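You operate a simulated robot arm through the tools that you are given. There is no shell and no other tool. Be economical: measure what you need, move in short steps, check, and stop when the job is done.

The job below is to be done with a simulated two-armed robot. You get a single attempt, and the scene is never put back.

## Task
Pick up the silver block that says "325 N" from the top of the hopper bench with one hand, pass it to the other hand and put it on the top of the carton shelf.

Only the result counts: the job must be done as asked and must still hold three seconds after the hand-in. Knocking over, shifting, dropping, spilling or breaking anything else fails it.

## Robot
Two 7-joint arms with two-finger parallel grippers on one trunk, on a base that drives. Base frame: it is fixed to the floor where the robot stands at the start and does not move with it; the origin is under the middle of the robot, x ahead of it, y to its left, z up. Units: mm, degrees, N and s.
The left shoulder is at the start at [50, 187, 1060], the right one opposite. With the tool pointing down near the work surface each hand reaches from about 100 to 660 mm from the robot's upright axis, wherever it stands, measured 20 degrees to its own side. Places, roughly: top of the carton shelf (62x18 cm) [-540, 1060, 440]. Payload 3.43 kg a hand.
Tool frame (each hand has its own): the origin (TCP) lies between the finger pads and is the grasp point; the fingertips stand 30 mm ahead of it; z points along the fingers, y is the line along which they close. The gripper opens to 94 mm. The fingers are 28 mm wide and 10 mm thick; the gripper's body (50 by 96 mm) begins 55 mm behind the TCP.
Orientation is that of the tool frame in the base frame, as [roll, pitch, yaw] about the fixed x, y, z axes, in that order (R = Rz(yaw) Ry(pitch) Rx(roll)). With the fingers straight down and closing along the base's y, the tool's x points along the base's -x, its y along +y and its z along -z.

## Interface
- The arms move only by the tool servo_tool. It takes "left_increments", "right_increments" or both (then of equal length, played together; a hand with none holds still); each is a list of rows, each a list of 7 numbers: the shift along the tool's x, y, z in mm, then the turn, a rotation vector about the tool's x, y, z in degrees, then the finger opening in mm, from 0 to 94. In form: [[tx, ty, tz, rx, ry, rz, grip], ...]. A call has 1 to 12 rows; each row shifts and turns the commanded pose from where the row before left it, along the tool's axes as they then stand. Each row takes 0.2 s and may step no farther than 50 mm and 8.6 degrees from the row before; otherwise, or with a gripper value out of range, the whole call is refused. A pose out of reach is approached as far as the arm can. The call stops where the force on the tool passes 40 N (or 10 N more than at its start, if that is more) or the arm is blocked; 0.2 s more then pass. The fingers move at their own pace (about 153 mm/s each) and stop on an object; they squeeze with about 29 N. The grip force told is the motor's: it shows also when the fingers shut on nothing. Time passes only in rows, and 0.2 s behind the last, so rows that do not move let the fingers close. It gives the time, the measured TCP pose, the force on the tool (base axes), the opening and the grip force at its end, in the units of the frame above (readings bear some noise), with the torque about the TCP (base axes, N m) and any sound that the robot's microphone picked up.
- Cameras (640 x 400 px; columns grow to the right, rows downward): "scene" is now at [144.4, 46.8, 1230.9]; the picture's right is [0.48, -0.88, 0.00], its down [-0.44, -0.24, -0.87] and it looks along [0.76, 0.41, -0.50] (base axes); focal length 282 px, centre (320, 200). "left" rides on the left gripper at [76, -14, -103] in its tool frame; the picture's right is [0.18, 0.98, 0.00], its down [-0.75, 0.14, -0.64] and it looks along [-0.63, 0.12, 0.77] (tool axes); focal length 243 px, centre (320, 200). "right" rides on the right gripper at [76, 14, -103] in its tool frame; the picture's right is [-0.18, 0.98, 0.00], its down [-0.75, -0.14, -0.64] and it looks along [-0.63, -0.12, 0.77] (tool axes); focal length 243 px, centre (320, 200). There is no depth. A picture from a camera that has moved, and an enlarged one, comes with that camera's place and axes in the base frame and with its lens. The place of the scene camera against the robot may be out by one fixed shift of up to 12 mm in any direction.
- grab_frame(camera): a new picture of that camera. No time passes.
- slide_trunk(by): slides the trunk up (or, below 0, down) by that many mm; the arms and the scene camera ride with it, the base frame stays. It gives what a move gives, with no picture.
- roll_base(legs): drives the robot by 1 to 6 legs, each [ahead, left, turn to the left] in mm, mm and degrees, along the robot's own axes; the way and the turn of a leg run together, so that a leg with both is an arc; at most 1500 mm and 180 degrees a leg. The arms and the cameras ride along, it lands a little off, and it stops where it bumps. It gives what a move gives.
- head_to(pan, tilt): turns the head with the scene camera to pan (to the left, within 80 degrees either way) and tilt (down, from -29 to 69), counted from straight ahead of the robot. It gives what a move gives.
- inspect(camera, box): a new picture of the part [left, top, right, bottom] of that camera's present view, enlarged. No time passes.
- sign_off(): hands the job in; it is judged then, once.

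Go step by step. Nothing tells you exact positions but the pictures and the camera data: compare them with the known pose of the tool, close in by small moves and look again before you grip or let go. The budget is 120 turns and 108 pictures, counting those below and the enlarged ones. Unless the task says otherwise, let go and move clear before handing in, and close with one line.

The tools are called after "Request:" as name(argument=value, ...) on one line, values as JSON. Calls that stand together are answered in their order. servo_tool: Moves the arms, as the interface text tells. Its arguments: {"type":"object","properties":{"left_increments":{"type":"array","items":{"type":"array","items":{"type":"number"}}},"right_increments":{"type":"array","items":{"type":"array","items":{"type":"number"}}}},"required":[]} The other tools are called the same way: slide_trunk (by) slides the trunk up or down; roll_base (legs) drives the base; head_to (pan, tilt) turns the head that bears the scene camera; grab_frame (camera) takes a picture; inspect (camera, box) takes an enlarged picture of a part of a camera's view; sign_off () hands the job in.

At the start:

```text
time_s: 0.0
left_tcp_pos: [287.4, 421.3, 1084.7]
left_ee_rot: [179.9, 0.1, -180.0]
left_ft_force: [0.1, -0.7, -0.1]
left_torque: [0.0, 0.01, 0.01]
left_grip_width: 94.1
left_finger_force: 0.1
right_tcp_pos: [401.5, 28.5, 1044.7]
right_ee_rot: [180.0, 0.0, -180.0]
right_ft_force: [0.7, 0.0, -0.5]
right_torque: [0.01, -0.03, 0.01]
right_grip_width: 94.2
right_finger_force: 0.0
trunk travel left (down, up): [-275.0, 157.0]
robot x, y, heading: [5.5, -2.0, 0.1]
head pan, tilt: [28.5, 30.0]
```

scene: 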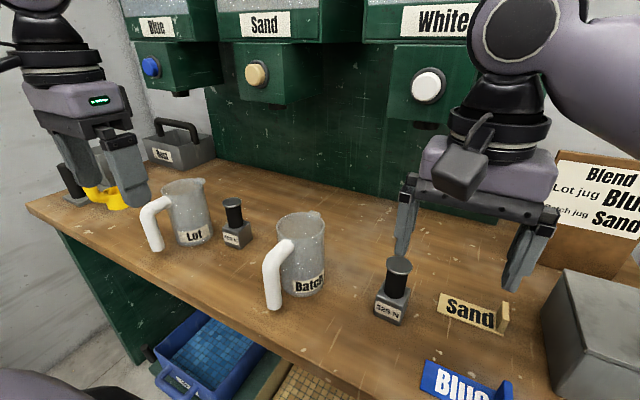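
right: 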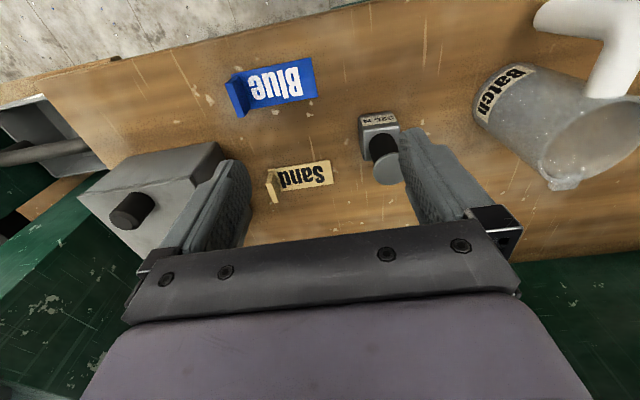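
left: 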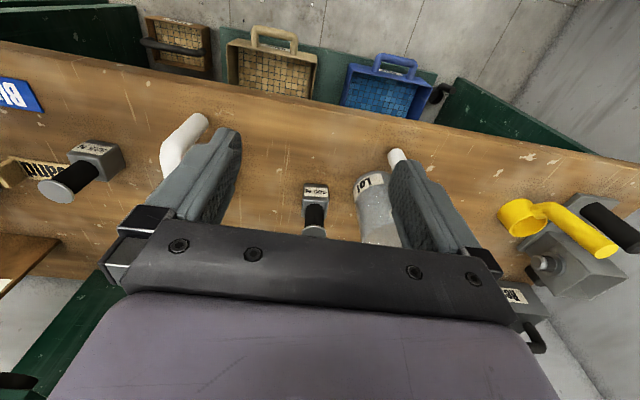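

I see two silver blocks with black knobs, one by the Lot jug and one by the Batch jug. I'll enlarge both labels to find which one says 325 N.

Request:
inspect(camera="scene", box=[350, 240, 450, 340])

Request:
inspect(camera="scene", box=[200, 180, 280, 260])

Request:
inspect(camera="scene", box=[40, 130, 140, 230])

```text
4.00 times, centred on (400, 290) of scene
camera zoom: at [144.4, 46.8, 1230.9], right [0.48, -0.88, 0.0], down [-0.44, -0.24, -0.87], along [0.76, 0.41, -0.5], focal length 1127 px, centre (0, -160)
```

zoom: 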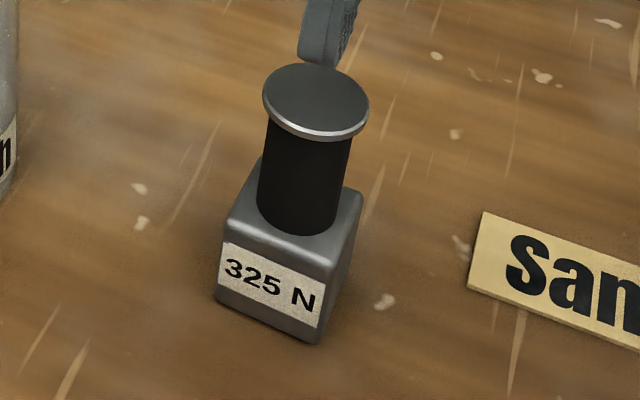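

```text
5.00 times, centred on (240, 220) of scene
camera zoom: at [144.4, 46.8, 1230.9], right [0.48, -0.88, 0.0], down [-0.44, -0.24, -0.87], along [0.76, 0.41, -0.5], focal length 1409 px, centre (720, 100)
```

zoom: 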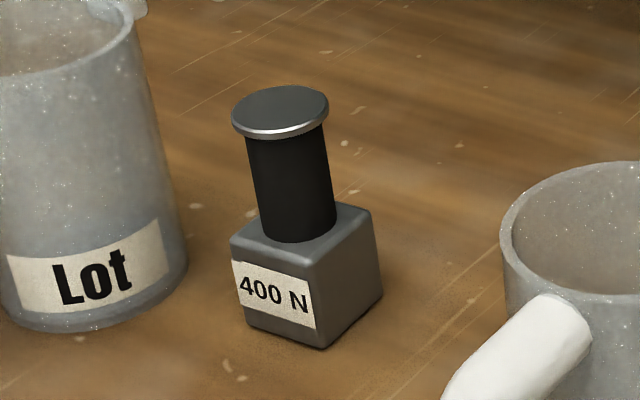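

```text
4.00 times, centred on (90, 180) of scene
camera zoom: at [144.4, 46.8, 1230.9], right [0.48, -0.88, 0.0], down [-0.44, -0.24, -0.87], along [0.76, 0.41, -0.5], focal length 1127 px, centre (1240, 280)
```

zoom: 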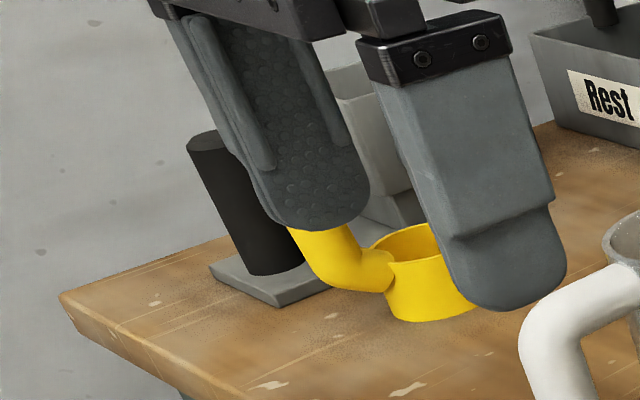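

The right-hand block at about (490, 95), base 820, top ~925, reads "325 N"; it has a black shaft under a wider cap. I plan to grip the shaft from the front at a 30° downward pitch. First, a look toward the shelf to plan the rest.

Request:
head_to(pan=80, tilt=25)

Request:
grab_frame(camera="scene")

Request:
head_to(pan=15, tilt=50)

Request:
grab_frame(camera="scene")

```text
time_s: 1.2
left_tcp_pos: [288.6, 420.6, 1085.5]
left_ee_rot: [179.9, 0.1, -179.9]
left_ft_force: [-0.8, -0.7, 0.3]
left_torque: [0.01, -0.01, -0.01]
left_grip_width: 93.8
left_finger_force: 0.1
right_tcp_pos: [402.5, 28.7, 1044.0]
right_ee_rot: [-180.0, 0.0, 179.9]
right_ft_force: [-0.7, 0.2, 0.0]
right_torque: [-0.01, 0.0, -0.01]
right_grip_width: 94.1
right_finger_force: 0.1
trunk travel left (down, up): [-275.0, 157.0]
robot x, y, heading: [-1.7, 1.5, -0.1]
head pan, tilt: [80.0, 25.0]
```

```text
101 pictures are left
camera scene: at [81.0, 94.3, 1238.9], right [0.98, -0.17, 0.0], down [-0.07, -0.42, -0.91], along [0.16, 0.89, -0.42], focal length 282 px, centre (320, 200)
```

scene: 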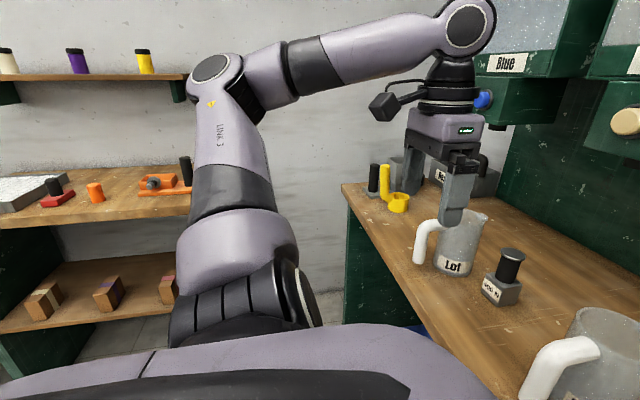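

```text
time_s: 2.6
left_tcp_pos: [288.9, 421.7, 1086.2]
left_ee_rot: [179.9, 0.0, -179.9]
left_ft_force: [0.1, 0.0, -0.4]
left_torque: [-0.01, 0.01, -0.01]
left_grip_width: 93.8
left_finger_force: 0.1
right_tcp_pos: [402.9, 27.8, 1043.3]
right_ee_rot: [-180.0, -0.1, -180.0]
right_ft_force: [-0.2, -0.3, 0.1]
right_torque: [0.02, 0.0, -0.01]
right_grip_width: 93.9
right_finger_force: 0.0
trunk travel left (down, up): [-275.0, 157.0]
robot x, y, heading: [-1.6, -1.8, 0.0]
head pan, tilt: [15.0, 50.0]
```

```text
100 pictures are left
camera scene: at [139.3, 23.6, 1201.4], right [0.26, -0.97, 0.0], down [-0.74, -0.2, -0.64], along [0.62, 0.17, -0.77], focal length 282 px, centre (320, 200)
```

scene: 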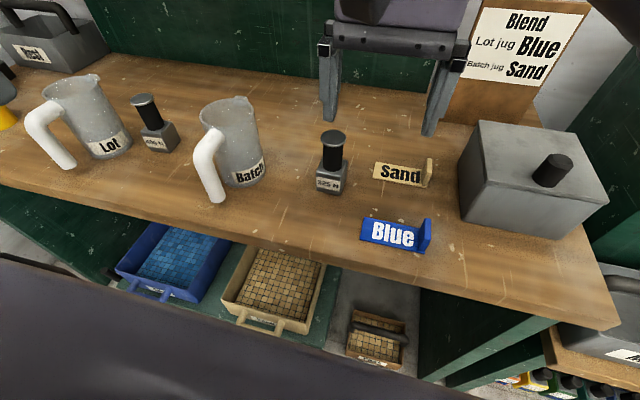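

The carton shelf is the low board to the left with small brown boxes, under a bench-like board, so placement must be from the front with a tilted tool. Now I pitch the right hand by 60° in place to look forward and down.

Request:
servo_tool(right_increments=[[0, 0, 0, 0, -8.57, 0, 94], [0, 0, 0, 0, -8.57, 0, 94], [0, 0, 0, 0, -8.57, 0, 94], [0, 0, 0, 0, -8.57, 0, 94], [0, 0, 0, 0, -8.57, 0, 94], [0, 0, 0, 0, -8.57, 0, 94], [0, 0, 0, 0, -8.57, 0, 94]])

Request:
grab_frame(camera="right")

Request:
grab_frame(camera="scene")

```text
time_s: 4.2
left_tcp_pos: [288.6, 420.8, 1085.0]
left_ee_rot: [179.8, 0.1, -179.9]
left_ft_force: [-0.2, -0.1, 0.6]
left_torque: [-0.01, 0.02, -0.01]
left_grip_width: 93.8
left_finger_force: 0.1
right_tcp_pos: [403.1, 28.9, 1043.3]
right_ee_rot: [179.9, 60.2, 180.0]
right_ft_force: [0.0, 0.2, 0.0]
right_torque: [0.0, 0.03, -0.01]
right_grip_width: 93.9
right_finger_force: 0.0
trunk travel left (down, up): [-275.0, 157.0]
robot x, y, heading: [4.0, -0.2, -0.0]
head pan, tilt: [15.0, 50.0]
```

```text
99 pictures are left
camera right: at [277.2, 41.2, 1028.4], right [0.09, 0.98, 0.16], down [-0.18, -0.14, 0.97], along [0.98, -0.12, 0.17], focal length 243 px, centre (320, 200)
```

right: 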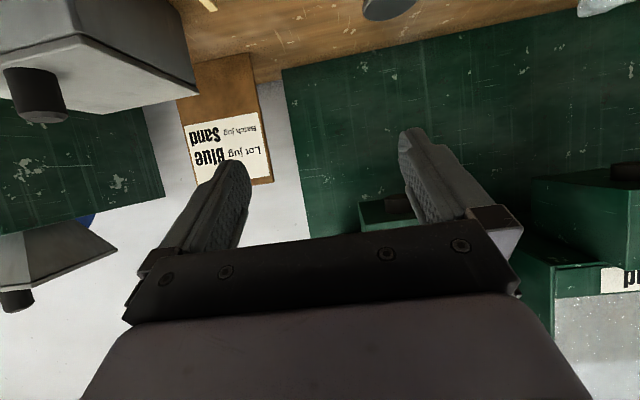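

```text
98 pictures are left
camera scene: at [139.2, 23.5, 1201.4], right [0.26, -0.97, 0.0], down [-0.74, -0.2, -0.64], along [0.62, 0.17, -0.77], focal length 282 px, centre (320, 200)
```

scene: 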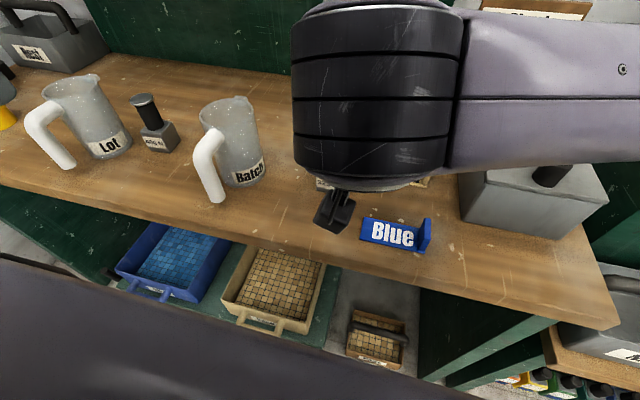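

The pitch works and the Sand and Blue signs and the Batch jug are clear of the planned corridor. Next I move to a pre-grasp point 90 mm behind the shaft.

Request:
servo_tool(right_increments=[[0, 33, 0, 0, 0, 0, 75], [0, 33, 0, 0, 0, 0, 75], [29, 0, 16.7, 0, 0, 0, 75], [29, 0, 16.7, 0, 0, 0, 75], [28.6, 0, 16.6, 0, 0, 0, 75]])

Request:
grab_frame(camera="right")

Request:
grab_frame(camera="left")

```text
time_s: 5.4
left_tcp_pos: [289.3, 421.4, 1085.5]
left_ee_rot: [179.9, 0.2, -179.9]
left_ft_force: [-0.1, 0.4, 0.5]
left_torque: [0.04, 0.01, 0.02]
left_grip_width: 94.1
left_finger_force: 0.1
right_tcp_pos: [403.2, 95.0, 943.6]
right_ee_rot: [179.9, 60.1, 179.9]
right_ft_force: [0.4, -0.5, -0.6]
right_torque: [0.01, -0.01, 0.0]
right_grip_width: 75.1
right_finger_force: 0.0
trunk travel left (down, up): [-275.0, 157.0]
robot x, y, heading: [1.0, 0.0, -0.2]
head pan, tilt: [15.0, 50.0]
```

```text
97 pictures are left
camera right: at [276.3, 108.2, 927.6], right [0.09, 0.98, 0.16], down [-0.18, -0.14, 0.97], along [0.98, -0.12, 0.16], focal length 243 px, centre (320, 200)
```

right: 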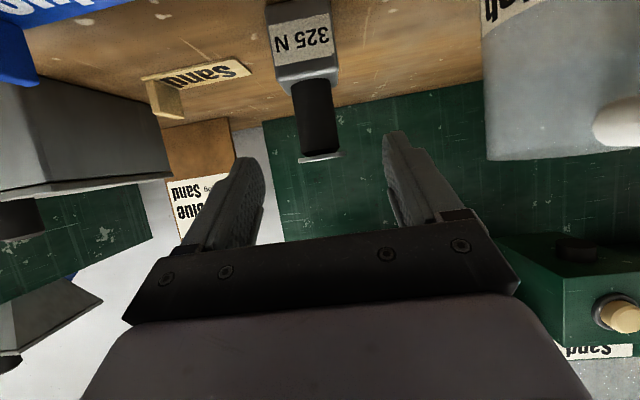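

```text
96 pictures are left
camera left: at [212.5, 406.8, 1187.4], right [-0.18, 0.98, 0.0], down [0.75, 0.14, 0.64], along [0.63, 0.12, -0.77], focal length 243 px, centre (320, 200)
```

left: 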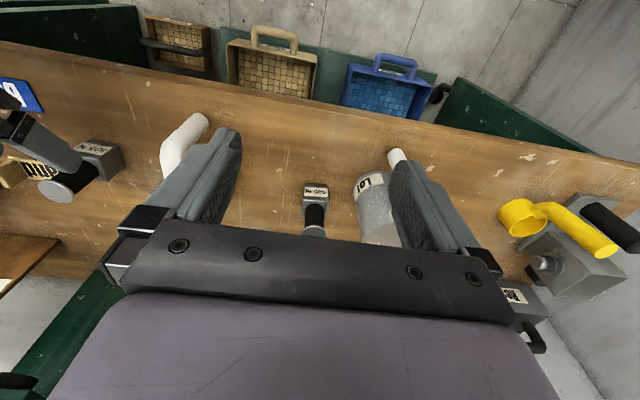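

The right camera puts the shaft at y≈92 and z 865–921, which agrees with the scene view. I'll check x with an enlarged left view before closing in.

Request:
inspect(camera="left", box=[0, 120, 140, 220])

Request:
inspect(camera="right", box=[240, 0, 400, 180])

```text
4.00 times, centred on (70, 170) of left
camera zoom: at [212.5, 406.8, 1187.4], right [-0.18, 0.98, 0.0], down [0.75, 0.14, 0.64], along [0.63, 0.12, -0.77], focal length 970 px, centre (1320, 320)
```

zoom: 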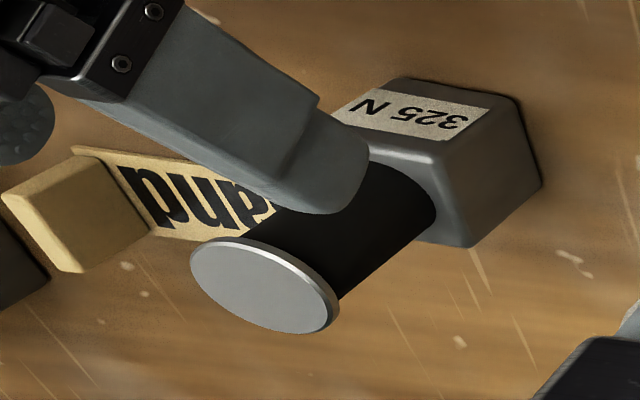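

```text
2.22 times, centred on (320, 90) of right
camera zoom: at [276.3, 108.2, 927.6], right [0.09, 0.98, 0.16], down [-0.18, -0.14, 0.97], along [0.98, -0.12, 0.16], focal length 539 px, centre (320, 444)
```

zoom: 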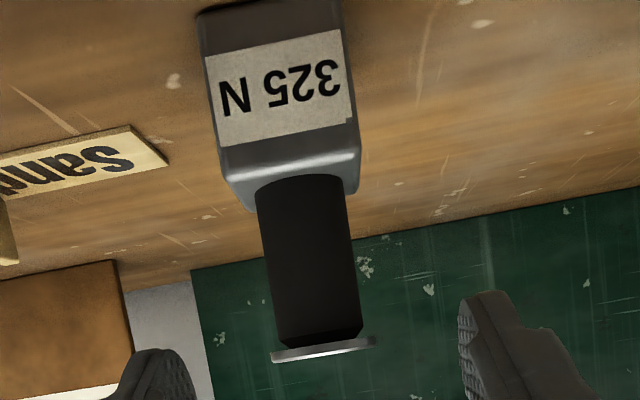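

Triangulating with the two wrist cameras gives the shaft axis at about (480, 91), mid-height 893. I advance part-way and check.

Request:
servo_tool(right_increments=[[5.5, -4, 0, 0, 0, 0, 70], [0, 0, 25, 0, 0, 0, 70], [0, 0, 20, 0, 0, 0, 70]])

Request:
grab_frame(camera="right")

Request:
inspect(camera="left", box=[0, 120, 140, 220])

```text
time_s: 6.2
left_tcp_pos: [288.2, 421.0, 1086.0]
left_ee_rot: [179.9, 0.1, -179.9]
left_ft_force: [0.9, -1.3, -0.4]
left_torque: [0.01, 0.01, 0.0]
left_grip_width: 93.9
left_finger_force: 0.0
right_tcp_pos: [440.6, 90.8, 916.6]
right_ee_rot: [180.0, 60.0, -180.0]
right_ft_force: [-0.4, -0.2, 0.3]
right_torque: [0.01, -0.02, 0.0]
right_grip_width: 70.0
right_finger_force: 0.0
trunk travel left (down, up): [-275.0, 157.0]
robot x, y, heading: [0.8, 3.3, 0.1]
head pan, tilt: [15.0, 50.0]
```

```text
93 pictures are left
camera right: at [313.5, 103.3, 900.9], right [0.09, 0.98, 0.16], down [-0.18, -0.14, 0.97], along [0.98, -0.12, 0.16], focal length 243 px, centre (320, 200)
```

right: 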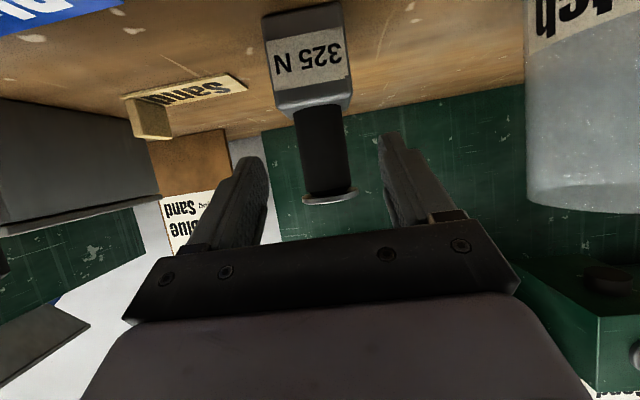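

```text
4.00 times, centred on (70, 170) of left
camera zoom: at [212.6, 406.8, 1187.4], right [-0.19, 0.98, 0.0], down [0.75, 0.14, 0.64], along [0.63, 0.12, -0.77], focal length 970 px, centre (1320, 320)
```

zoom: 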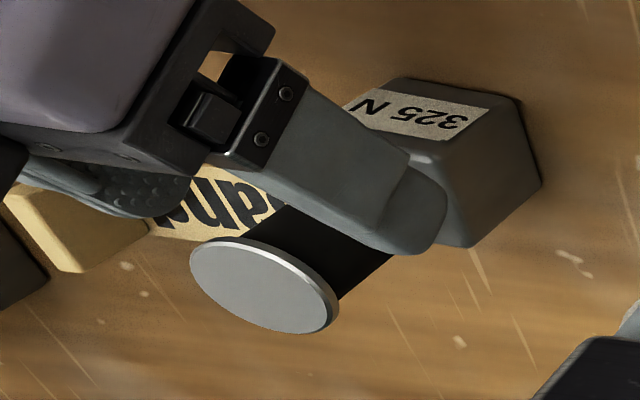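

The shaft sits centered between the fingers. I advance the remaining ~35 mm and look.

Request:
servo_tool(right_increments=[[0.5, 0, 18, 0, 0, 0, 70], [0, 0, 17, 0, 0, 0, 60]])

Request:
grab_frame(camera="right")

Request:
inspect(camera="left", box=[0, 120, 140, 220])

```text
time_s: 6.8
left_tcp_pos: [287.8, 421.9, 1083.9]
left_ee_rot: [179.8, 0.1, -179.9]
left_ft_force: [0.3, 0.8, 0.0]
left_torque: [0.02, -0.05, 0.04]
left_grip_width: 94.0
left_finger_force: 0.0
right_tcp_pos: [469.1, 92.1, 897.1]
right_ee_rot: [-180.0, 60.0, -180.0]
right_ft_force: [-0.4, 0.1, -0.6]
right_torque: [0.01, -0.02, 0.01]
right_grip_width: 59.9
right_finger_force: 0.1
trunk travel left (down, up): [-275.0, 157.0]
robot x, y, heading: [1.1, 1.0, 0.2]
head pan, tilt: [15.0, 50.0]
```

```text
91 pictures are left
camera right: at [343.3, 104.9, 882.8], right [0.09, 0.98, 0.16], down [-0.18, -0.14, 0.97], along [0.98, -0.12, 0.16], focal length 243 px, centre (320, 200)
```

right: 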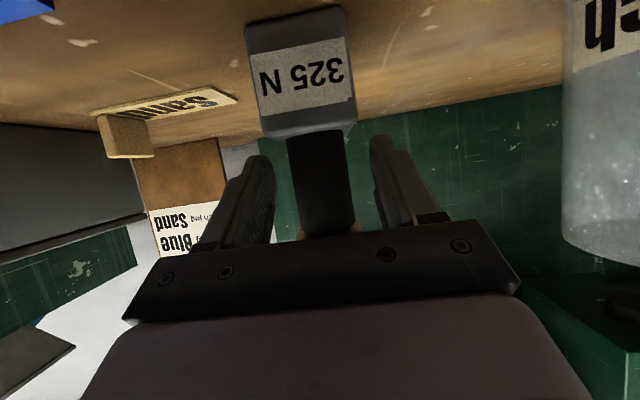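

```text
4.00 times, centred on (70, 170) of left
camera zoom: at [212.5, 406.8, 1187.4], right [-0.18, 0.98, 0.0], down [0.75, 0.14, 0.64], along [0.63, 0.12, -0.77], focal length 970 px, centre (1320, 320)
```

zoom: 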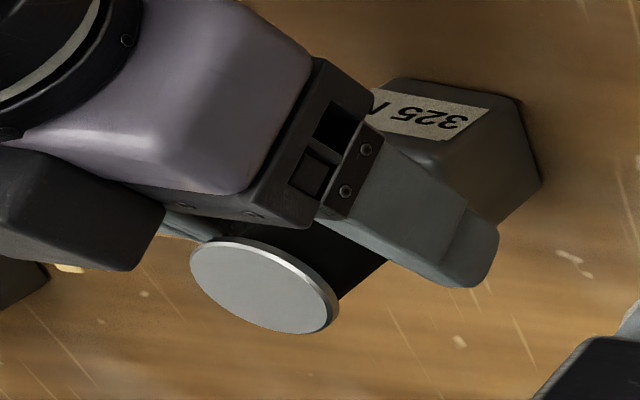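

The fingers straddle the shaft evenly and clear the block body and cap. I close the grip.

Request:
servo_tool(right_increments=[[0, 0, 0, 0, 0, 0, 45], [0, 0, 0, 0, 0, 0, 36], [0, 0, 0, 0, 0, 0, 20], [0, 0, 0, 0, 0, 0, 10]])

Request:
grab_frame(camera="right")

```text
time_s: 7.8
left_tcp_pos: [289.4, 421.5, 1085.6]
left_ee_rot: [179.9, 0.2, -180.0]
left_ft_force: [-0.9, 0.0, -0.4]
left_torque: [0.02, -0.01, 0.0]
left_grip_width: 94.1
left_finger_force: 0.1
right_tcp_pos: [468.9, 91.8, 898.2]
right_ee_rot: [-179.9, 60.1, 179.9]
right_ft_force: [1.1, -0.4, -0.3]
right_torque: [0.01, -0.05, -0.03]
right_grip_width: 34.3
right_finger_force: 28.8
trunk travel left (down, up): [-275.0, 157.0]
robot x, y, heading: [2.2, -2.3, -0.0]
head pan, tilt: [15.0, 50.0]
```

```text
89 pictures are left
camera right: at [343.0, 105.0, 882.7], right [0.09, 0.98, 0.16], down [-0.18, -0.14, 0.97], along [0.98, -0.12, 0.16], focal length 243 px, centre (320, 200)
```

right: 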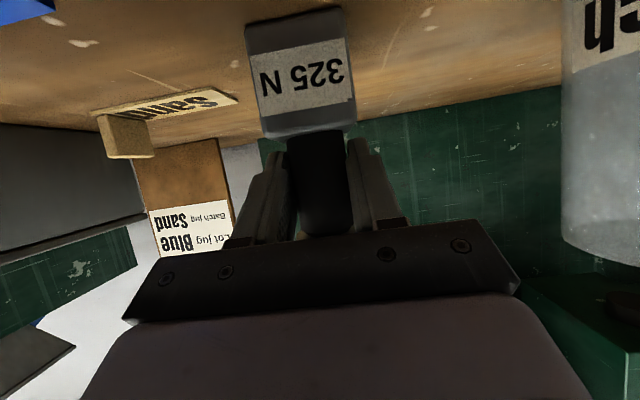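

The shaft is gripped at 34 mm width. I lift 20 mm straight up to read the weight.

Request:
servo_tool(right_increments=[[-8.7, 0, -5, 0, 0, 0, 10], [-8.7, 0, -5, 0, 0, 0, 10], [0, 0, 0, 0, 0, 0, 10]])

Request:
grab_frame(camera="right")

```text
time_s: 8.6
left_tcp_pos: [289.2, 421.9, 1084.3]
left_ee_rot: [180.0, 0.1, -179.9]
left_ft_force: [0.0, 1.0, -0.6]
left_torque: [-0.01, 0.0, 0.0]
left_grip_width: 94.1
left_finger_force: 0.1
right_tcp_pos: [468.7, 92.8, 918.6]
right_ee_rot: [-180.0, 59.8, 180.0]
right_ft_force: [0.3, -0.4, -6.4]
right_torque: [0.01, 0.06, 0.0]
right_grip_width: 34.1
right_finger_force: 28.9
trunk travel left (down, up): [-275.0, 157.0]
robot x, y, heading: [-0.0, -5.7, 0.1]
head pan, tilt: [15.0, 50.0]
```

```text
88 pictures are left
camera right: at [342.7, 104.9, 902.6], right [0.09, 0.98, 0.16], down [-0.18, -0.14, 0.97], along [0.98, -0.12, 0.16], focal length 243 px, centre (320, 200)
```

right: 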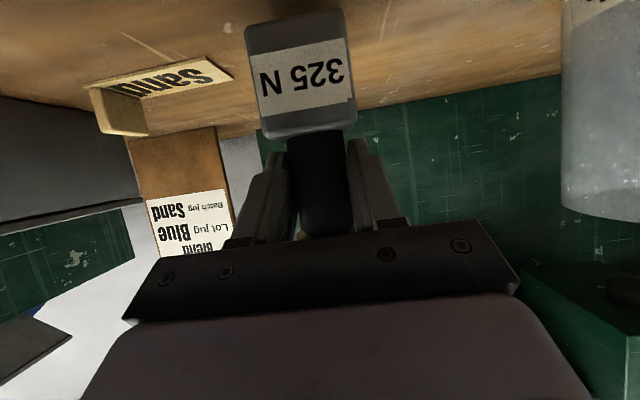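

The block weighs about 6.4 N and is held firmly. I raise it and bring it back centrally, while the left hand turns to approach from the left with a 35° downward pitch, closing along x.

Request:
servo_tool(right_increments=[[-40.7, 0, -23.5, 0, 0, 0, 10], [-40.7, 0, -23.5, 0, 0, 0, 10], [-40.7, 0, -23.5, 0, 0, 0, 10], [19.7, -16.5, -34.1, 0, 0, 0, 10], [19.7, -16.5, -34.1, 0, 0, 0, 10], [0, 0, 0, 0, 0, 0, 10]])

Request:
servo_tool(left_increments=[[0, 0, 0, 0, 0, 8.2, 94], [0, 0, 0, 0, 0, 8.2, 94], [0, 0, 0, 0, 0, 8.2, 94], [0, 0, 0, 0, 0, 8.2, 94], [0, 0, 0, 0, 0, 8.2, 94], [0, 0, 0, 0, 0, 8.2, 94], [0, 0, 0, 0, 0, 8.2, 94], [0, 0, 0, 0, 0, 8.2, 94], [0, 0, 0, 0, 0, 8.2, 94], [0, 0, 0, 0, 0, 8.2, 94], [0, 0, 0, 0, 0, 8.0, 94]])

Request:
grab_frame(camera="scene")

```text
time_s: 9.9
left_tcp_pos: [288.9, 421.0, 1084.4]
left_ee_rot: [179.9, -0.1, -179.9]
left_ft_force: [0.3, 0.7, 0.3]
left_torque: [-0.04, 0.01, 0.0]
left_grip_width: 93.9
left_finger_force: 0.1
right_tcp_pos: [462.0, 5.1, 1012.5]
right_ee_rot: [-169.6, 61.4, -177.0]
right_ft_force: [-0.2, -0.4, -6.2]
right_torque: [0.03, 0.07, 0.03]
right_grip_width: 33.9
right_finger_force: 28.9
right hand out of reach, approached as far as the arm can: row 4, 5
trunk travel left (down, up): [-275.0, 157.0]
robot x, y, heading: [2.2, 0.1, 0.1]
head pan, tilt: [15.0, 50.0]
stopped in row 6 (right hand): the arm was blocked; the commanded pose is now the measured one
```

```text
time_s: 12.3
left_tcp_pos: [288.2, 422.7, 1084.8]
left_ee_rot: [180.0, -0.1, 89.9]
left_ft_force: [-0.2, -0.1, -0.4]
left_torque: [0.02, -0.02, 0.02]
left_grip_width: 93.8
left_finger_force: 0.0
right_tcp_pos: [462.2, 6.3, 1013.3]
right_ee_rot: [-169.8, 61.6, -177.0]
right_ft_force: [0.1, 0.2, -5.5]
right_torque: [0.0, 0.08, 0.02]
right_grip_width: 33.8
right_finger_force: 29.1
trunk travel left (down, up): [-275.0, 157.0]
robot x, y, heading: [-1.6, 1.2, 0.0]
head pan, tilt: [15.0, 50.0]
```

```text
87 pictures are left
camera scene: at [139.7, 23.5, 1201.3], right [0.26, -0.97, 0.0], down [-0.74, -0.2, -0.64], along [0.62, 0.17, -0.77], focal length 282 px, centre (320, 200)
```

scene: 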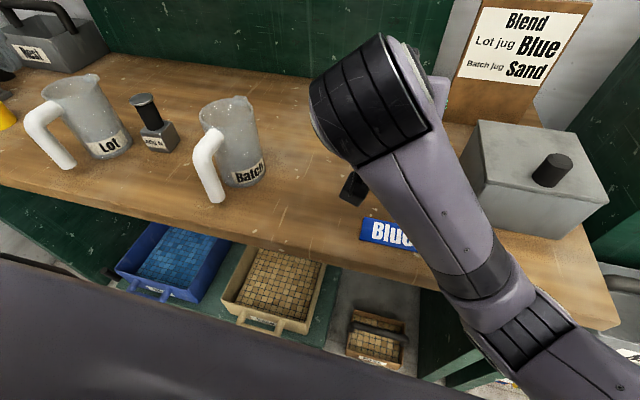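

The right arm reached a folding limit and stopped at (462, 6, 1013) with the block still held. I'll back the robot away from the bench so the handover happens in free space.

Request:
roll_base(legs=[[-400, 0, 0]])

Request:
grab_frame(camera="right")

Request:
grab_frame(camera="left")

```text
time_s: 14.8
left_tcp_pos: [-108.9, 420.2, 1085.9]
left_ee_rot: [179.9, 0.0, 89.8]
left_ft_force: [-0.6, -0.3, 0.0]
left_torque: [0.0, 0.0, -0.03]
left_grip_width: 93.9
left_finger_force: 0.1
right_tcp_pos: [62.3, 4.8, 1013.7]
right_ee_rot: [-169.9, 61.4, -177.6]
right_ft_force: [-0.6, 0.3, -6.8]
right_torque: [0.02, 0.06, -0.01]
right_grip_width: 33.4
right_finger_force: 28.9
trunk travel left (down, up): [-275.0, 157.0]
robot x, y, heading: [-403.0, -2.9, -0.4]
head pan, tilt: [15.0, 50.0]
```

```text
86 pictures are left
camera right: at [-61.7, 30.3, 992.8], right [0.2, 0.98, 0.08], down [-0.22, -0.03, 0.98], along [0.96, -0.21, 0.2], focal length 243 px, centre (320, 200)
```

right: 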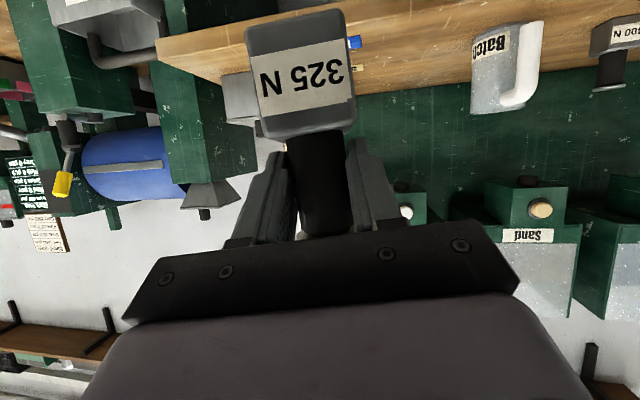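

```text
85 pictures are left
camera left: at [-123.0, 496.5, 1187.7], right [0.98, 0.18, 0.0], down [0.14, -0.76, 0.64], along [0.12, -0.63, -0.77], focal length 243 px, centre (320, 200)
```

left: 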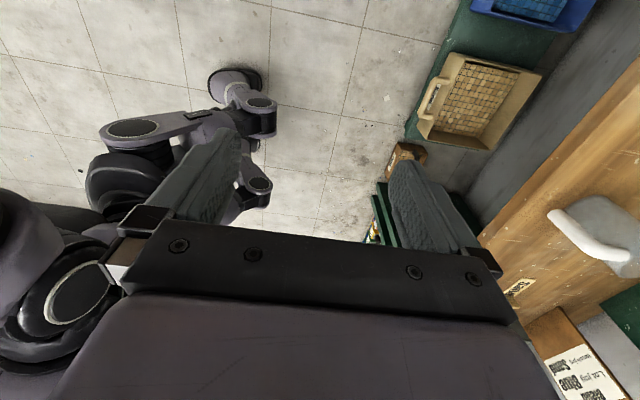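

The workspace is now clear. I straighten the right hand's orientation and bring the block toward the middle.

Request:
servo_tool(right_increments=[[11, 17, 9.4, -4, 0.7, 0.6, 10], [11, 17, 9.4, -4, 0.7, 0.6, 10], [0, 0, 0, 0, 0, 0, 10]])

Request:
servo_tool(left_increments=[[0, 0, 0, 0, -7.86, 0, 94], [0, 0, 0, 0, -7.86, 0, 94], [0, 0, 0, 0, -7.86, 0, 94], [0, 0, 0, 0, -7.86, 0, 94], [0, 0, 0, 0, -7.86, 0, 94], [0, 0, 0, 0, -7.86, 0, 94], [0, 0, 0, 0, -7.86, 0, 94]])

Request:
grab_frame(camera="scene")

Request:
grab_frame(camera="left")

```text
time_s: 15.8
left_tcp_pos: [-109.0, 420.5, 1085.1]
left_ee_rot: [180.0, -0.1, 89.6]
left_ft_force: [0.0, 0.7, -0.4]
left_torque: [0.03, -0.03, 0.04]
left_grip_width: 94.1
left_finger_force: 0.1
right_tcp_pos: [88.4, 7.6, 976.6]
right_ee_rot: [-174.0, 61.2, -178.2]
right_ft_force: [0.1, 0.0, -4.8]
right_torque: [0.0, 0.1, -0.02]
right_grip_width: 34.1
right_finger_force: 29.4
trunk travel left (down, up): [-275.0, 157.0]
robot x, y, heading: [-400.9, -0.4, -0.5]
head pan, tilt: [15.0, 50.0]
stopped in row 3 (right hand): the arm was blocked; the commanded pose is now the measured one
```

```text
time_s: 17.4
left_tcp_pos: [-108.9, 420.0, 1086.0]
left_ee_rot: [179.8, 55.1, 89.5]
left_ft_force: [-0.3, -0.2, 0.9]
left_torque: [0.02, 0.01, -0.04]
left_grip_width: 94.0
left_finger_force: 0.0
right_tcp_pos: [88.1, 8.8, 978.3]
right_ee_rot: [-174.2, 61.4, -178.1]
right_ft_force: [-0.8, -0.3, -5.8]
right_torque: [0.03, 0.05, -0.01]
right_grip_width: 33.9
right_finger_force: 28.8
trunk travel left (down, up): [-275.0, 157.0]
robot x, y, heading: [-403.4, -0.2, -0.4]
head pan, tilt: [15.0, 50.0]
```

```text
84 pictures are left
camera scene: at [-260.4, 24.0, 1201.3], right [0.25, -0.97, 0.0], down [-0.74, -0.19, -0.64], along [0.62, 0.16, -0.77], focal length 282 px, centre (320, 200)
```

scene: 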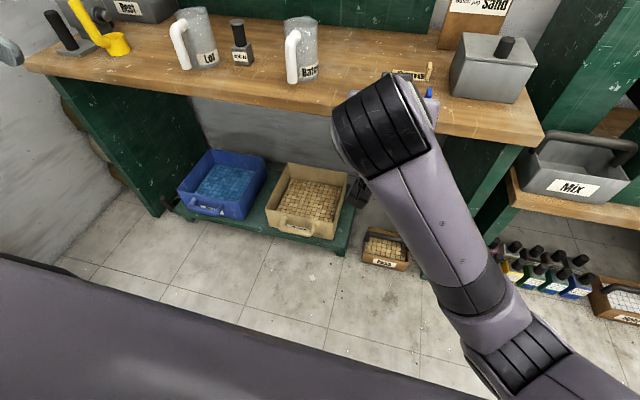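

```text
83 pictures are left
camera left: at [-122.6, 548.0, 1082.1], right [0.98, 0.1, -0.15], down [0.14, 0.09, 0.99], along [0.11, -0.99, 0.08], focal length 243 px, centre (320, 200)
```

left: 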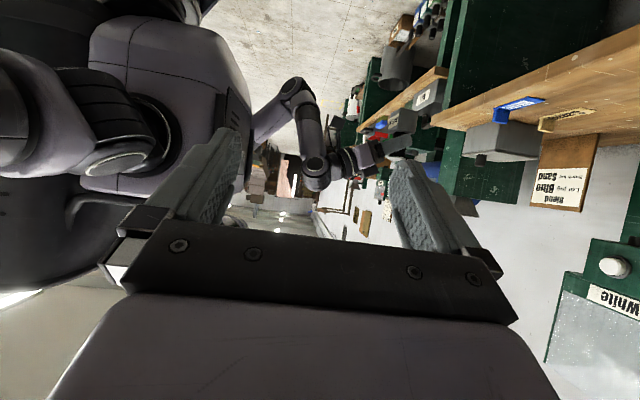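

The right arm resists moving further inward, but it is stable and the block is only tilted about 3°. By calculation the block body's center is near (100, 4, 922), so I bring the left hand to a waypoint on its left side.

Request:
servo_tool(left_increments=[[0, 41.8, 0, 2.46, 0, 1.72, 80], [0, 41.8, 0, 0, 0, 0, 80], [0, 41.8, 0, 0, 0, 0, 80], [0, 41.8, 0, 0, 0, 0, 80], [0, 41.8, 0, 0, 0, 0, 80], [-19.4, 0, 40.2, 0, 0, 0, 80], [-19.4, 0, 40.2, 0, 0, 0, 80], [-19.4, 0, 40.2, 0, 0, 0, 80], [-19.4, 0, 40.2, 0, 0, 0, 80], [-19.4, 0, 40.2, 0, 0, 0, 80]])

Request:
grab_frame(camera="left")

Request:
grab_frame(camera="scene")

Request:
grab_frame(camera="right")

```text
time_s: 19.6
left_tcp_pos: [87.6, 190.9, 1048.4]
left_ee_rot: [179.9, 55.0, 86.7]
left_ft_force: [-0.1, -0.4, -0.1]
left_torque: [-0.04, 0.02, 0.0]
left_grip_width: 80.0
left_finger_force: 0.0
right_tcp_pos: [87.7, 7.9, 978.1]
right_ee_rot: [-174.3, 61.3, -178.0]
right_ft_force: [0.5, 0.1, -6.0]
right_torque: [-0.01, 0.09, 0.01]
right_grip_width: 33.6
right_finger_force: 28.5
trunk travel left (down, up): [-275.0, 157.0]
robot x, y, heading: [-400.7, 4.3, -0.2]
head pan, tilt: [15.0, 50.0]
```

```text
82 pictures are left
camera left: at [80.7, 319.3, 1045.2], right [0.99, 0.05, -0.15], down [0.15, 0.09, 0.99], along [0.06, -1.0, 0.08], focal length 243 px, centre (320, 200)
```

left: 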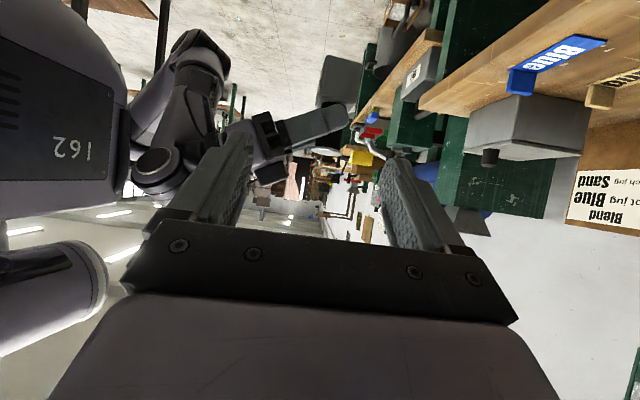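

```text
81 pictures are left
camera scene: at [-260.2, 23.7, 1201.3], right [0.25, -0.97, 0.0], down [-0.74, -0.19, -0.64], along [0.62, 0.16, -0.77], focal length 282 px, centre (320, 200)
```

scene: 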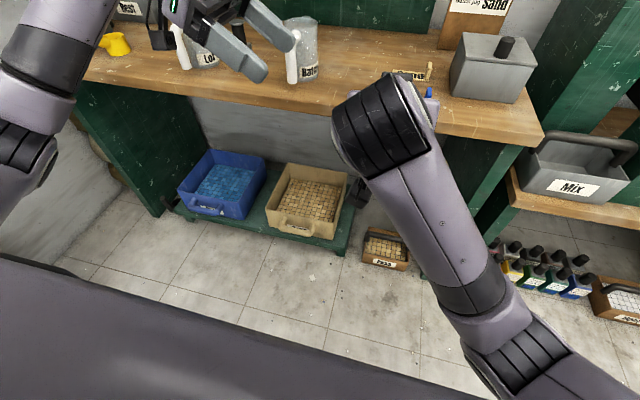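

```text
80 pictures are left
camera right: at [-36.9, 27.3, 958.9], right [0.14, 0.98, 0.11], down [-0.21, -0.08, 0.97], along [0.97, -0.16, 0.19], focal length 243 px, centre (320, 200)
```

right: 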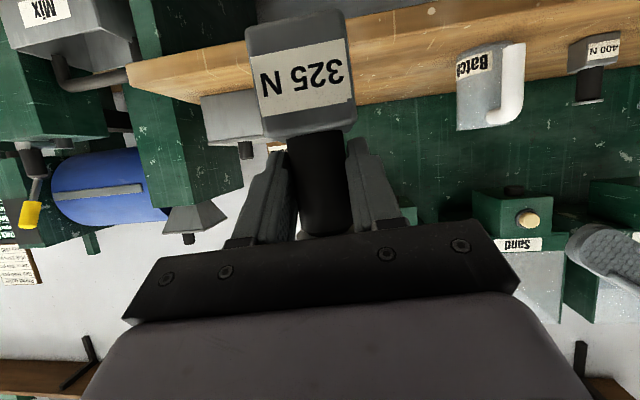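

The left camera sees the block at about (335, 82), just where my calculation predicts (338, 83). I zoom in to check its alignment.

Request:
inspect(camera="left", box=[240, 40, 400, 160])

```text
3.33 times, centred on (320, 100) of left
camera zoom: at [80.7, 319.3, 1045.2], right [0.99, 0.05, -0.15], down [0.15, 0.09, 0.99], along [0.06, -1.0, 0.08], focal length 809 px, centre (320, 533)
```

zoom: 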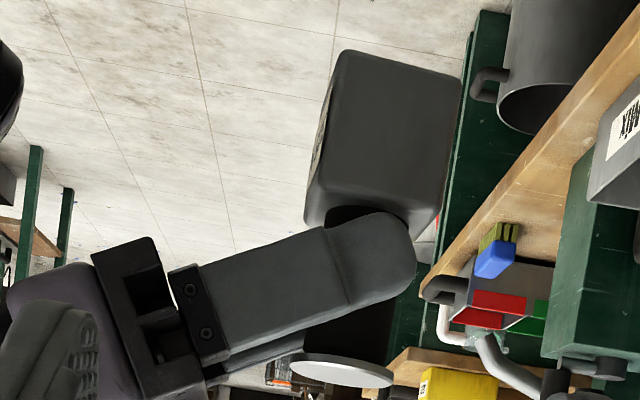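

Alignment is good to within a few degrees. I advance to a pre-grasp 65 mm short of the grip point.

Request:
servo_tool(left_increments=[[-0.8, 11.8, 36.2, 0, 0, 0, 80], [-0.8, 11.8, 36.2, 0, 0, 0, 80], [-0.8, 0, 36.2, 0, 0, 0, 80], [-0.8, 0, 36.2, 0, 0, 0, 80]])

Request:
grab_frame(camera="left")

Request:
grab_frame(camera="right")

```text
time_s: 20.6
left_tcp_pos: [103.5, 69.3, 968.6]
left_ee_rot: [179.9, 54.9, 86.6]
left_ft_force: [0.2, 0.8, 0.6]
left_torque: [-0.01, 0.01, -0.01]
left_grip_width: 80.0
left_finger_force: 0.1
right_tcp_pos: [87.9, 9.3, 978.1]
right_ee_rot: [-174.3, 61.2, -178.1]
right_ft_force: [-0.4, 0.3, -5.2]
right_torque: [0.04, 0.12, 0.02]
right_grip_width: 33.6
right_finger_force: 29.4
trunk travel left (down, up): [-275.0, 157.0]
robot x, y, heading: [-400.6, 6.4, -0.5]
head pan, tilt: [15.0, 50.0]
```

```text
78 pictures are left
camera left: at [96.5, 198.4, 964.8], right [0.99, 0.05, -0.15], down [0.15, 0.08, 0.99], along [0.06, -1.0, 0.08], focal length 243 px, centre (320, 200)
```

left: 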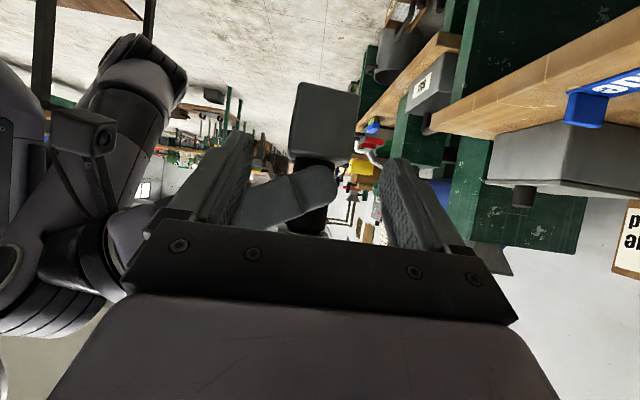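

```text
77 pictures are left
camera right: at [-37.0, 27.4, 958.8], right [0.14, 0.98, 0.11], down [-0.21, -0.08, 0.97], along [0.97, -0.16, 0.19], focal length 243 px, centre (320, 200)
```

right: 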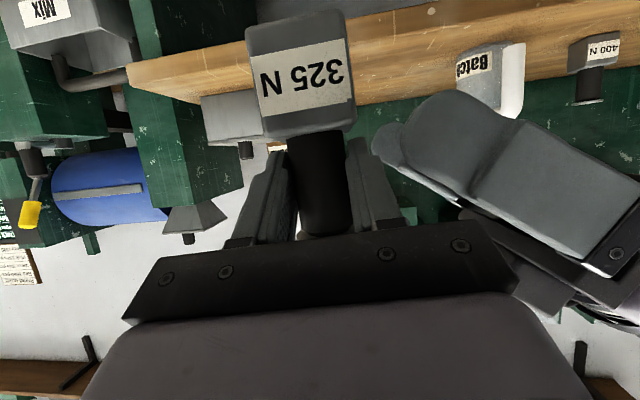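

Block center matches the prediction (face at (325,122) vs (324,119)). I advance another 30 mm and check clearances against the right fingers.

Request:
servo_tool(left_increments=[[0, 0, 15, 0, 0, 0, 80], [0, 0, 15, 0, 0, 0, 80]])

Request:
grab_frame(camera="left")

Request:
grab_frame(camera="right")

```text
time_s: 21.2
left_tcp_pos: [101.2, 46.0, 950.4]
left_ee_rot: [179.9, 54.9, 86.6]
left_ft_force: [-0.3, -0.3, 0.2]
left_torque: [-0.02, 0.03, -0.01]
left_grip_width: 80.1
left_finger_force: 0.0
right_tcp_pos: [89.2, 7.4, 978.3]
right_ee_rot: [-174.2, 61.3, -178.2]
right_ft_force: [-0.5, 0.3, -5.9]
right_torque: [-0.01, 0.08, -0.01]
right_grip_width: 33.4
right_finger_force: 28.8
trunk travel left (down, up): [-275.0, 157.0]
robot x, y, heading: [-401.4, 3.3, -0.6]
head pan, tilt: [15.0, 50.0]
```

```text
76 pictures are left
camera left: at [94.7, 173.4, 946.8], right [0.99, 0.05, -0.15], down [0.15, 0.08, 0.99], along [0.06, -1.0, 0.08], focal length 243 px, centre (320, 200)
```

left: 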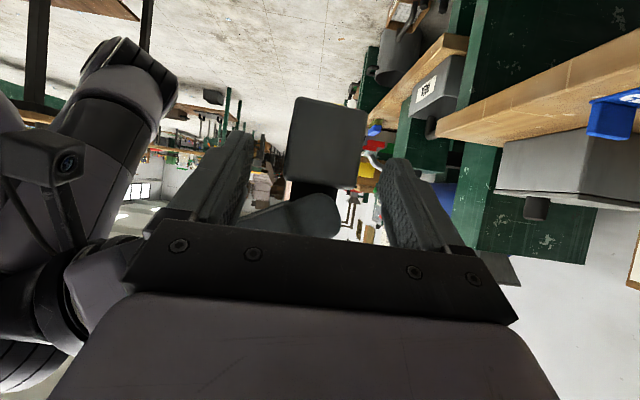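

```text
75 pictures are left
camera right: at [-37.0, 27.4, 958.8], right [0.14, 0.98, 0.11], down [-0.21, -0.08, 0.97], along [0.97, -0.16, 0.19], focal length 243 px, centre (320, 200)
```

right: 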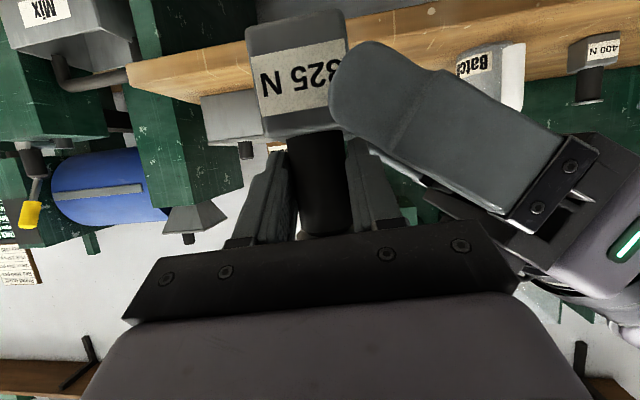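

Clearances look right; the block is about 2 mm off in x, so I correct that while advancing the last 35 mm.

Request:
servo_tool(left_increments=[[0, 2, 12, 0, 0, 0, 80], [0, 0, 12, 0, 0, 0, 80], [0, 0, 11, 0, 0, 0, 70]])

Request:
grab_frame(camera="left")

Request:
grab_frame(camera="right")

```text
time_s: 22.0
left_tcp_pos: [101.6, 15.9, 930.6]
left_ee_rot: [179.9, 54.8, 86.5]
left_ft_force: [-0.9, -0.4, 0.2]
left_torque: [0.01, 0.0, 0.01]
left_grip_width: 70.0
left_finger_force: 0.2
right_tcp_pos: [87.6, 8.3, 977.7]
right_ee_rot: [-174.2, 61.2, -178.0]
right_ft_force: [0.0, -0.1, -5.6]
right_torque: [0.02, 0.08, 0.0]
right_grip_width: 33.6
right_finger_force: 29.0
trunk travel left (down, up): [-275.0, 157.0]
robot x, y, heading: [-400.0, -2.5, -0.2]
head pan, tilt: [15.0, 50.0]
```

```text
74 pictures are left
camera left: at [95.5, 144.0, 927.0], right [0.99, 0.05, -0.15], down [0.15, 0.08, 0.99], along [0.06, -1.0, 0.08], focal length 243 px, centre (320, 200)
```

left: 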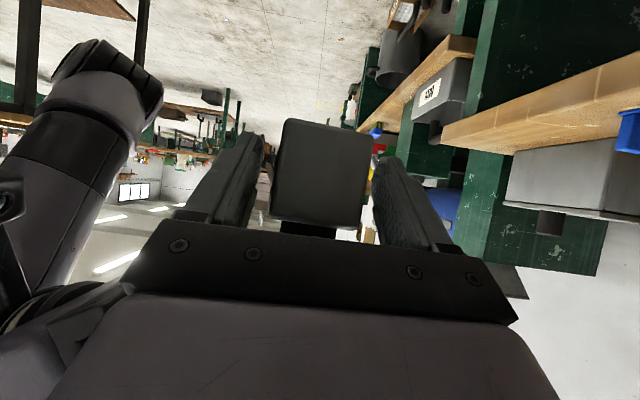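

```text
73 pictures are left
camera right: at [-37.0, 27.4, 958.8], right [0.14, 0.98, 0.11], down [-0.21, -0.08, 0.97], along [0.97, -0.16, 0.19], focal length 243 px, centre (320, 200)
```

right: 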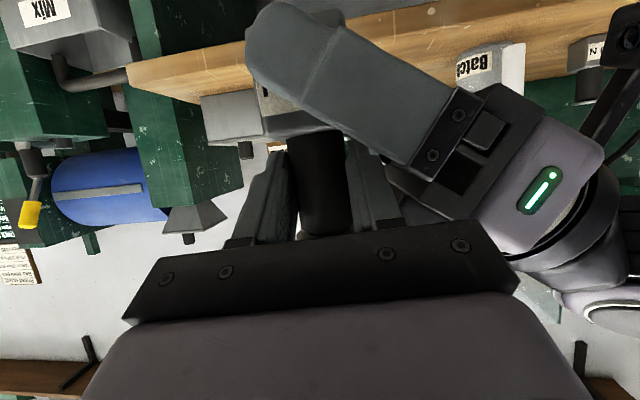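

The left fingers straddle the body and stay above its bottom edge. I close the left grip.

Request:
servo_tool(left_increments=[[0, 0, 0, 0, 0, 0, 54], [0, 0, 0, 0, 0, 0, 46], [0, 0, 0, 0, 0, 0, 36], [0, 0, 0, 0, 0, 0, 25]])

Request:
grab_frame(camera="left")

Request:
grab_frame(camera="right")

```text
time_s: 23.0
left_tcp_pos: [102.5, 16.1, 931.8]
left_ee_rot: [179.9, 54.9, 86.5]
left_ft_force: [-8.1, 1.4, -0.2]
left_torque: [-0.04, -0.49, -0.11]
left_grip_width: 51.1
left_finger_force: 29.5
right_tcp_pos: [89.2, 8.9, 976.9]
right_ee_rot: [-174.1, 61.4, -178.0]
right_ft_force: [7.5, -1.7, -4.8]
right_torque: [0.02, 0.16, 0.06]
right_grip_width: 33.3
right_finger_force: 29.0
trunk travel left (down, up): [-275.0, 157.0]
robot x, y, heading: [-400.9, 4.3, -0.6]
head pan, tilt: [15.0, 50.0]
```

```text
72 pictures are left
camera left: at [95.3, 143.9, 927.0], right [0.99, 0.05, -0.15], down [0.15, 0.08, 0.99], along [0.06, -1.0, 0.08], focal length 243 px, centre (320, 200)
```

left: 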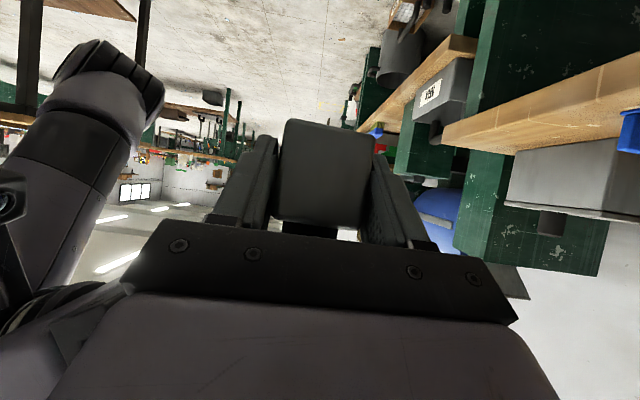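

```text
71 pictures are left
camera right: at [-36.8, 27.3, 958.9], right [0.14, 0.98, 0.11], down [-0.21, -0.08, 0.97], along [0.97, -0.16, 0.19], focal length 243 px, centre (320, 200)
```

right: 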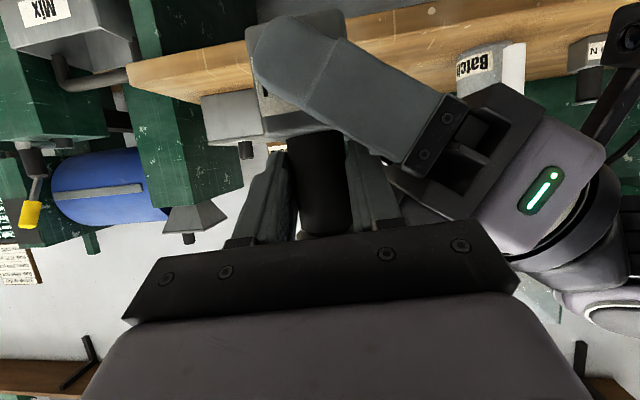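

Width reads 51 mm with an 8 N side force, so the block may be slightly turned between the fingers. I zoom in to check.

Request:
inspect(camera="left", box=[220, 100, 420, 250])

Request:
inspect(camera="right", box=[220, 0, 420, 150])

```text
2.67 times, centred on (320, 175) of left
camera zoom: at [95.3, 143.9, 927.0], right [0.99, 0.05, -0.15], down [0.15, 0.08, 0.99], along [0.06, -1.0, 0.08], focal length 647 px, centre (320, 267)
```

zoom: 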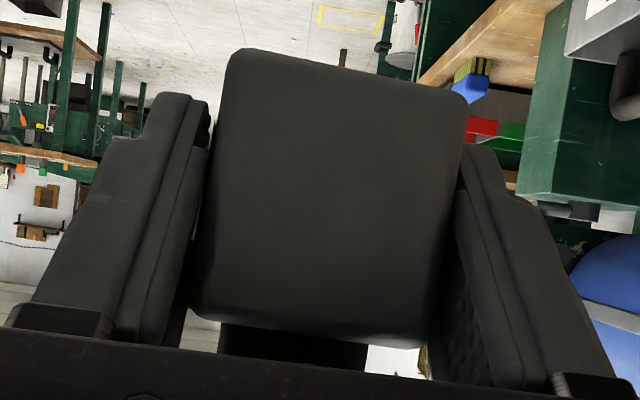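

```text
2.67 times, centred on (320, 75) of right
camera zoom: at [-36.8, 27.3, 958.9], right [0.14, 0.98, 0.11], down [-0.21, -0.08, 0.97], along [0.97, -0.16, 0.19], focal length 647 px, centre (320, 533)
```

zoom: 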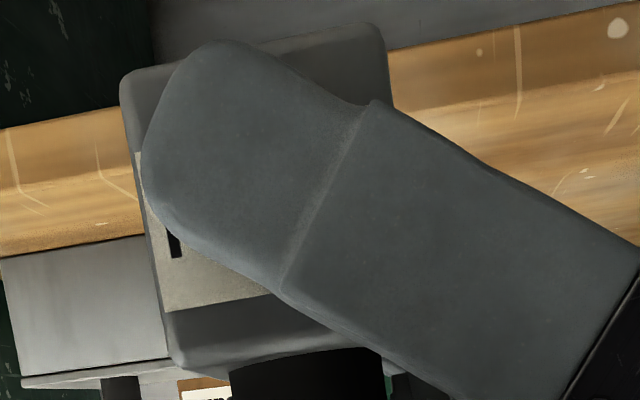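

The faces look parallel, so the left grip is probably just off-center with one finger touching first. I shift the left hand 3 mm in −x to relieve the force and see whether the width drops.

Request:
servo_tool(left_increments=[[0, -1.5, 0, 0, 0, 0, 25], [0, -1.5, 0, 0, 0, 0, 25], [0, 0, 0, 0, 0, 0, 25]])

Request:
inspect(camera="left", box=[220, 100, 420, 250])

```text
time_s: 23.8
left_tcp_pos: [101.4, 16.1, 931.4]
left_ee_rot: [180.0, 55.0, 86.8]
left_ft_force: [10.1, -3.5, 0.2]
left_torque: [0.18, -0.07, -0.2]
left_grip_width: 50.9
left_finger_force: 29.2
right_tcp_pos: [87.9, 8.4, 978.1]
right_ee_rot: [-174.2, 61.4, -178.0]
right_ft_force: [-9.2, 3.2, -0.5]
right_torque: [0.04, 0.58, 0.3]
right_grip_width: 33.3
right_finger_force: 28.7
trunk travel left (down, up): [-275.0, 157.0]
robot x, y, heading: [-399.9, 3.2, -0.5]
head pan, tilt: [15.0, 50.0]
```

```text
2.67 times, centred on (320, 175) of left
camera zoom: at [93.5, 144.7, 927.3], right [0.99, 0.05, -0.15], down [0.14, 0.08, 0.99], along [0.06, -0.99, 0.08], focal length 647 px, centre (320, 267)
```

zoom: 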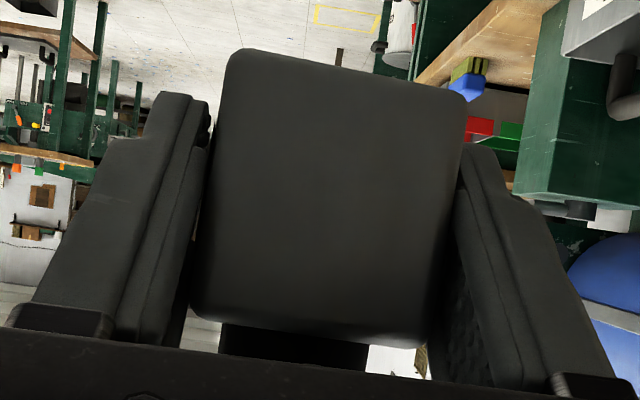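

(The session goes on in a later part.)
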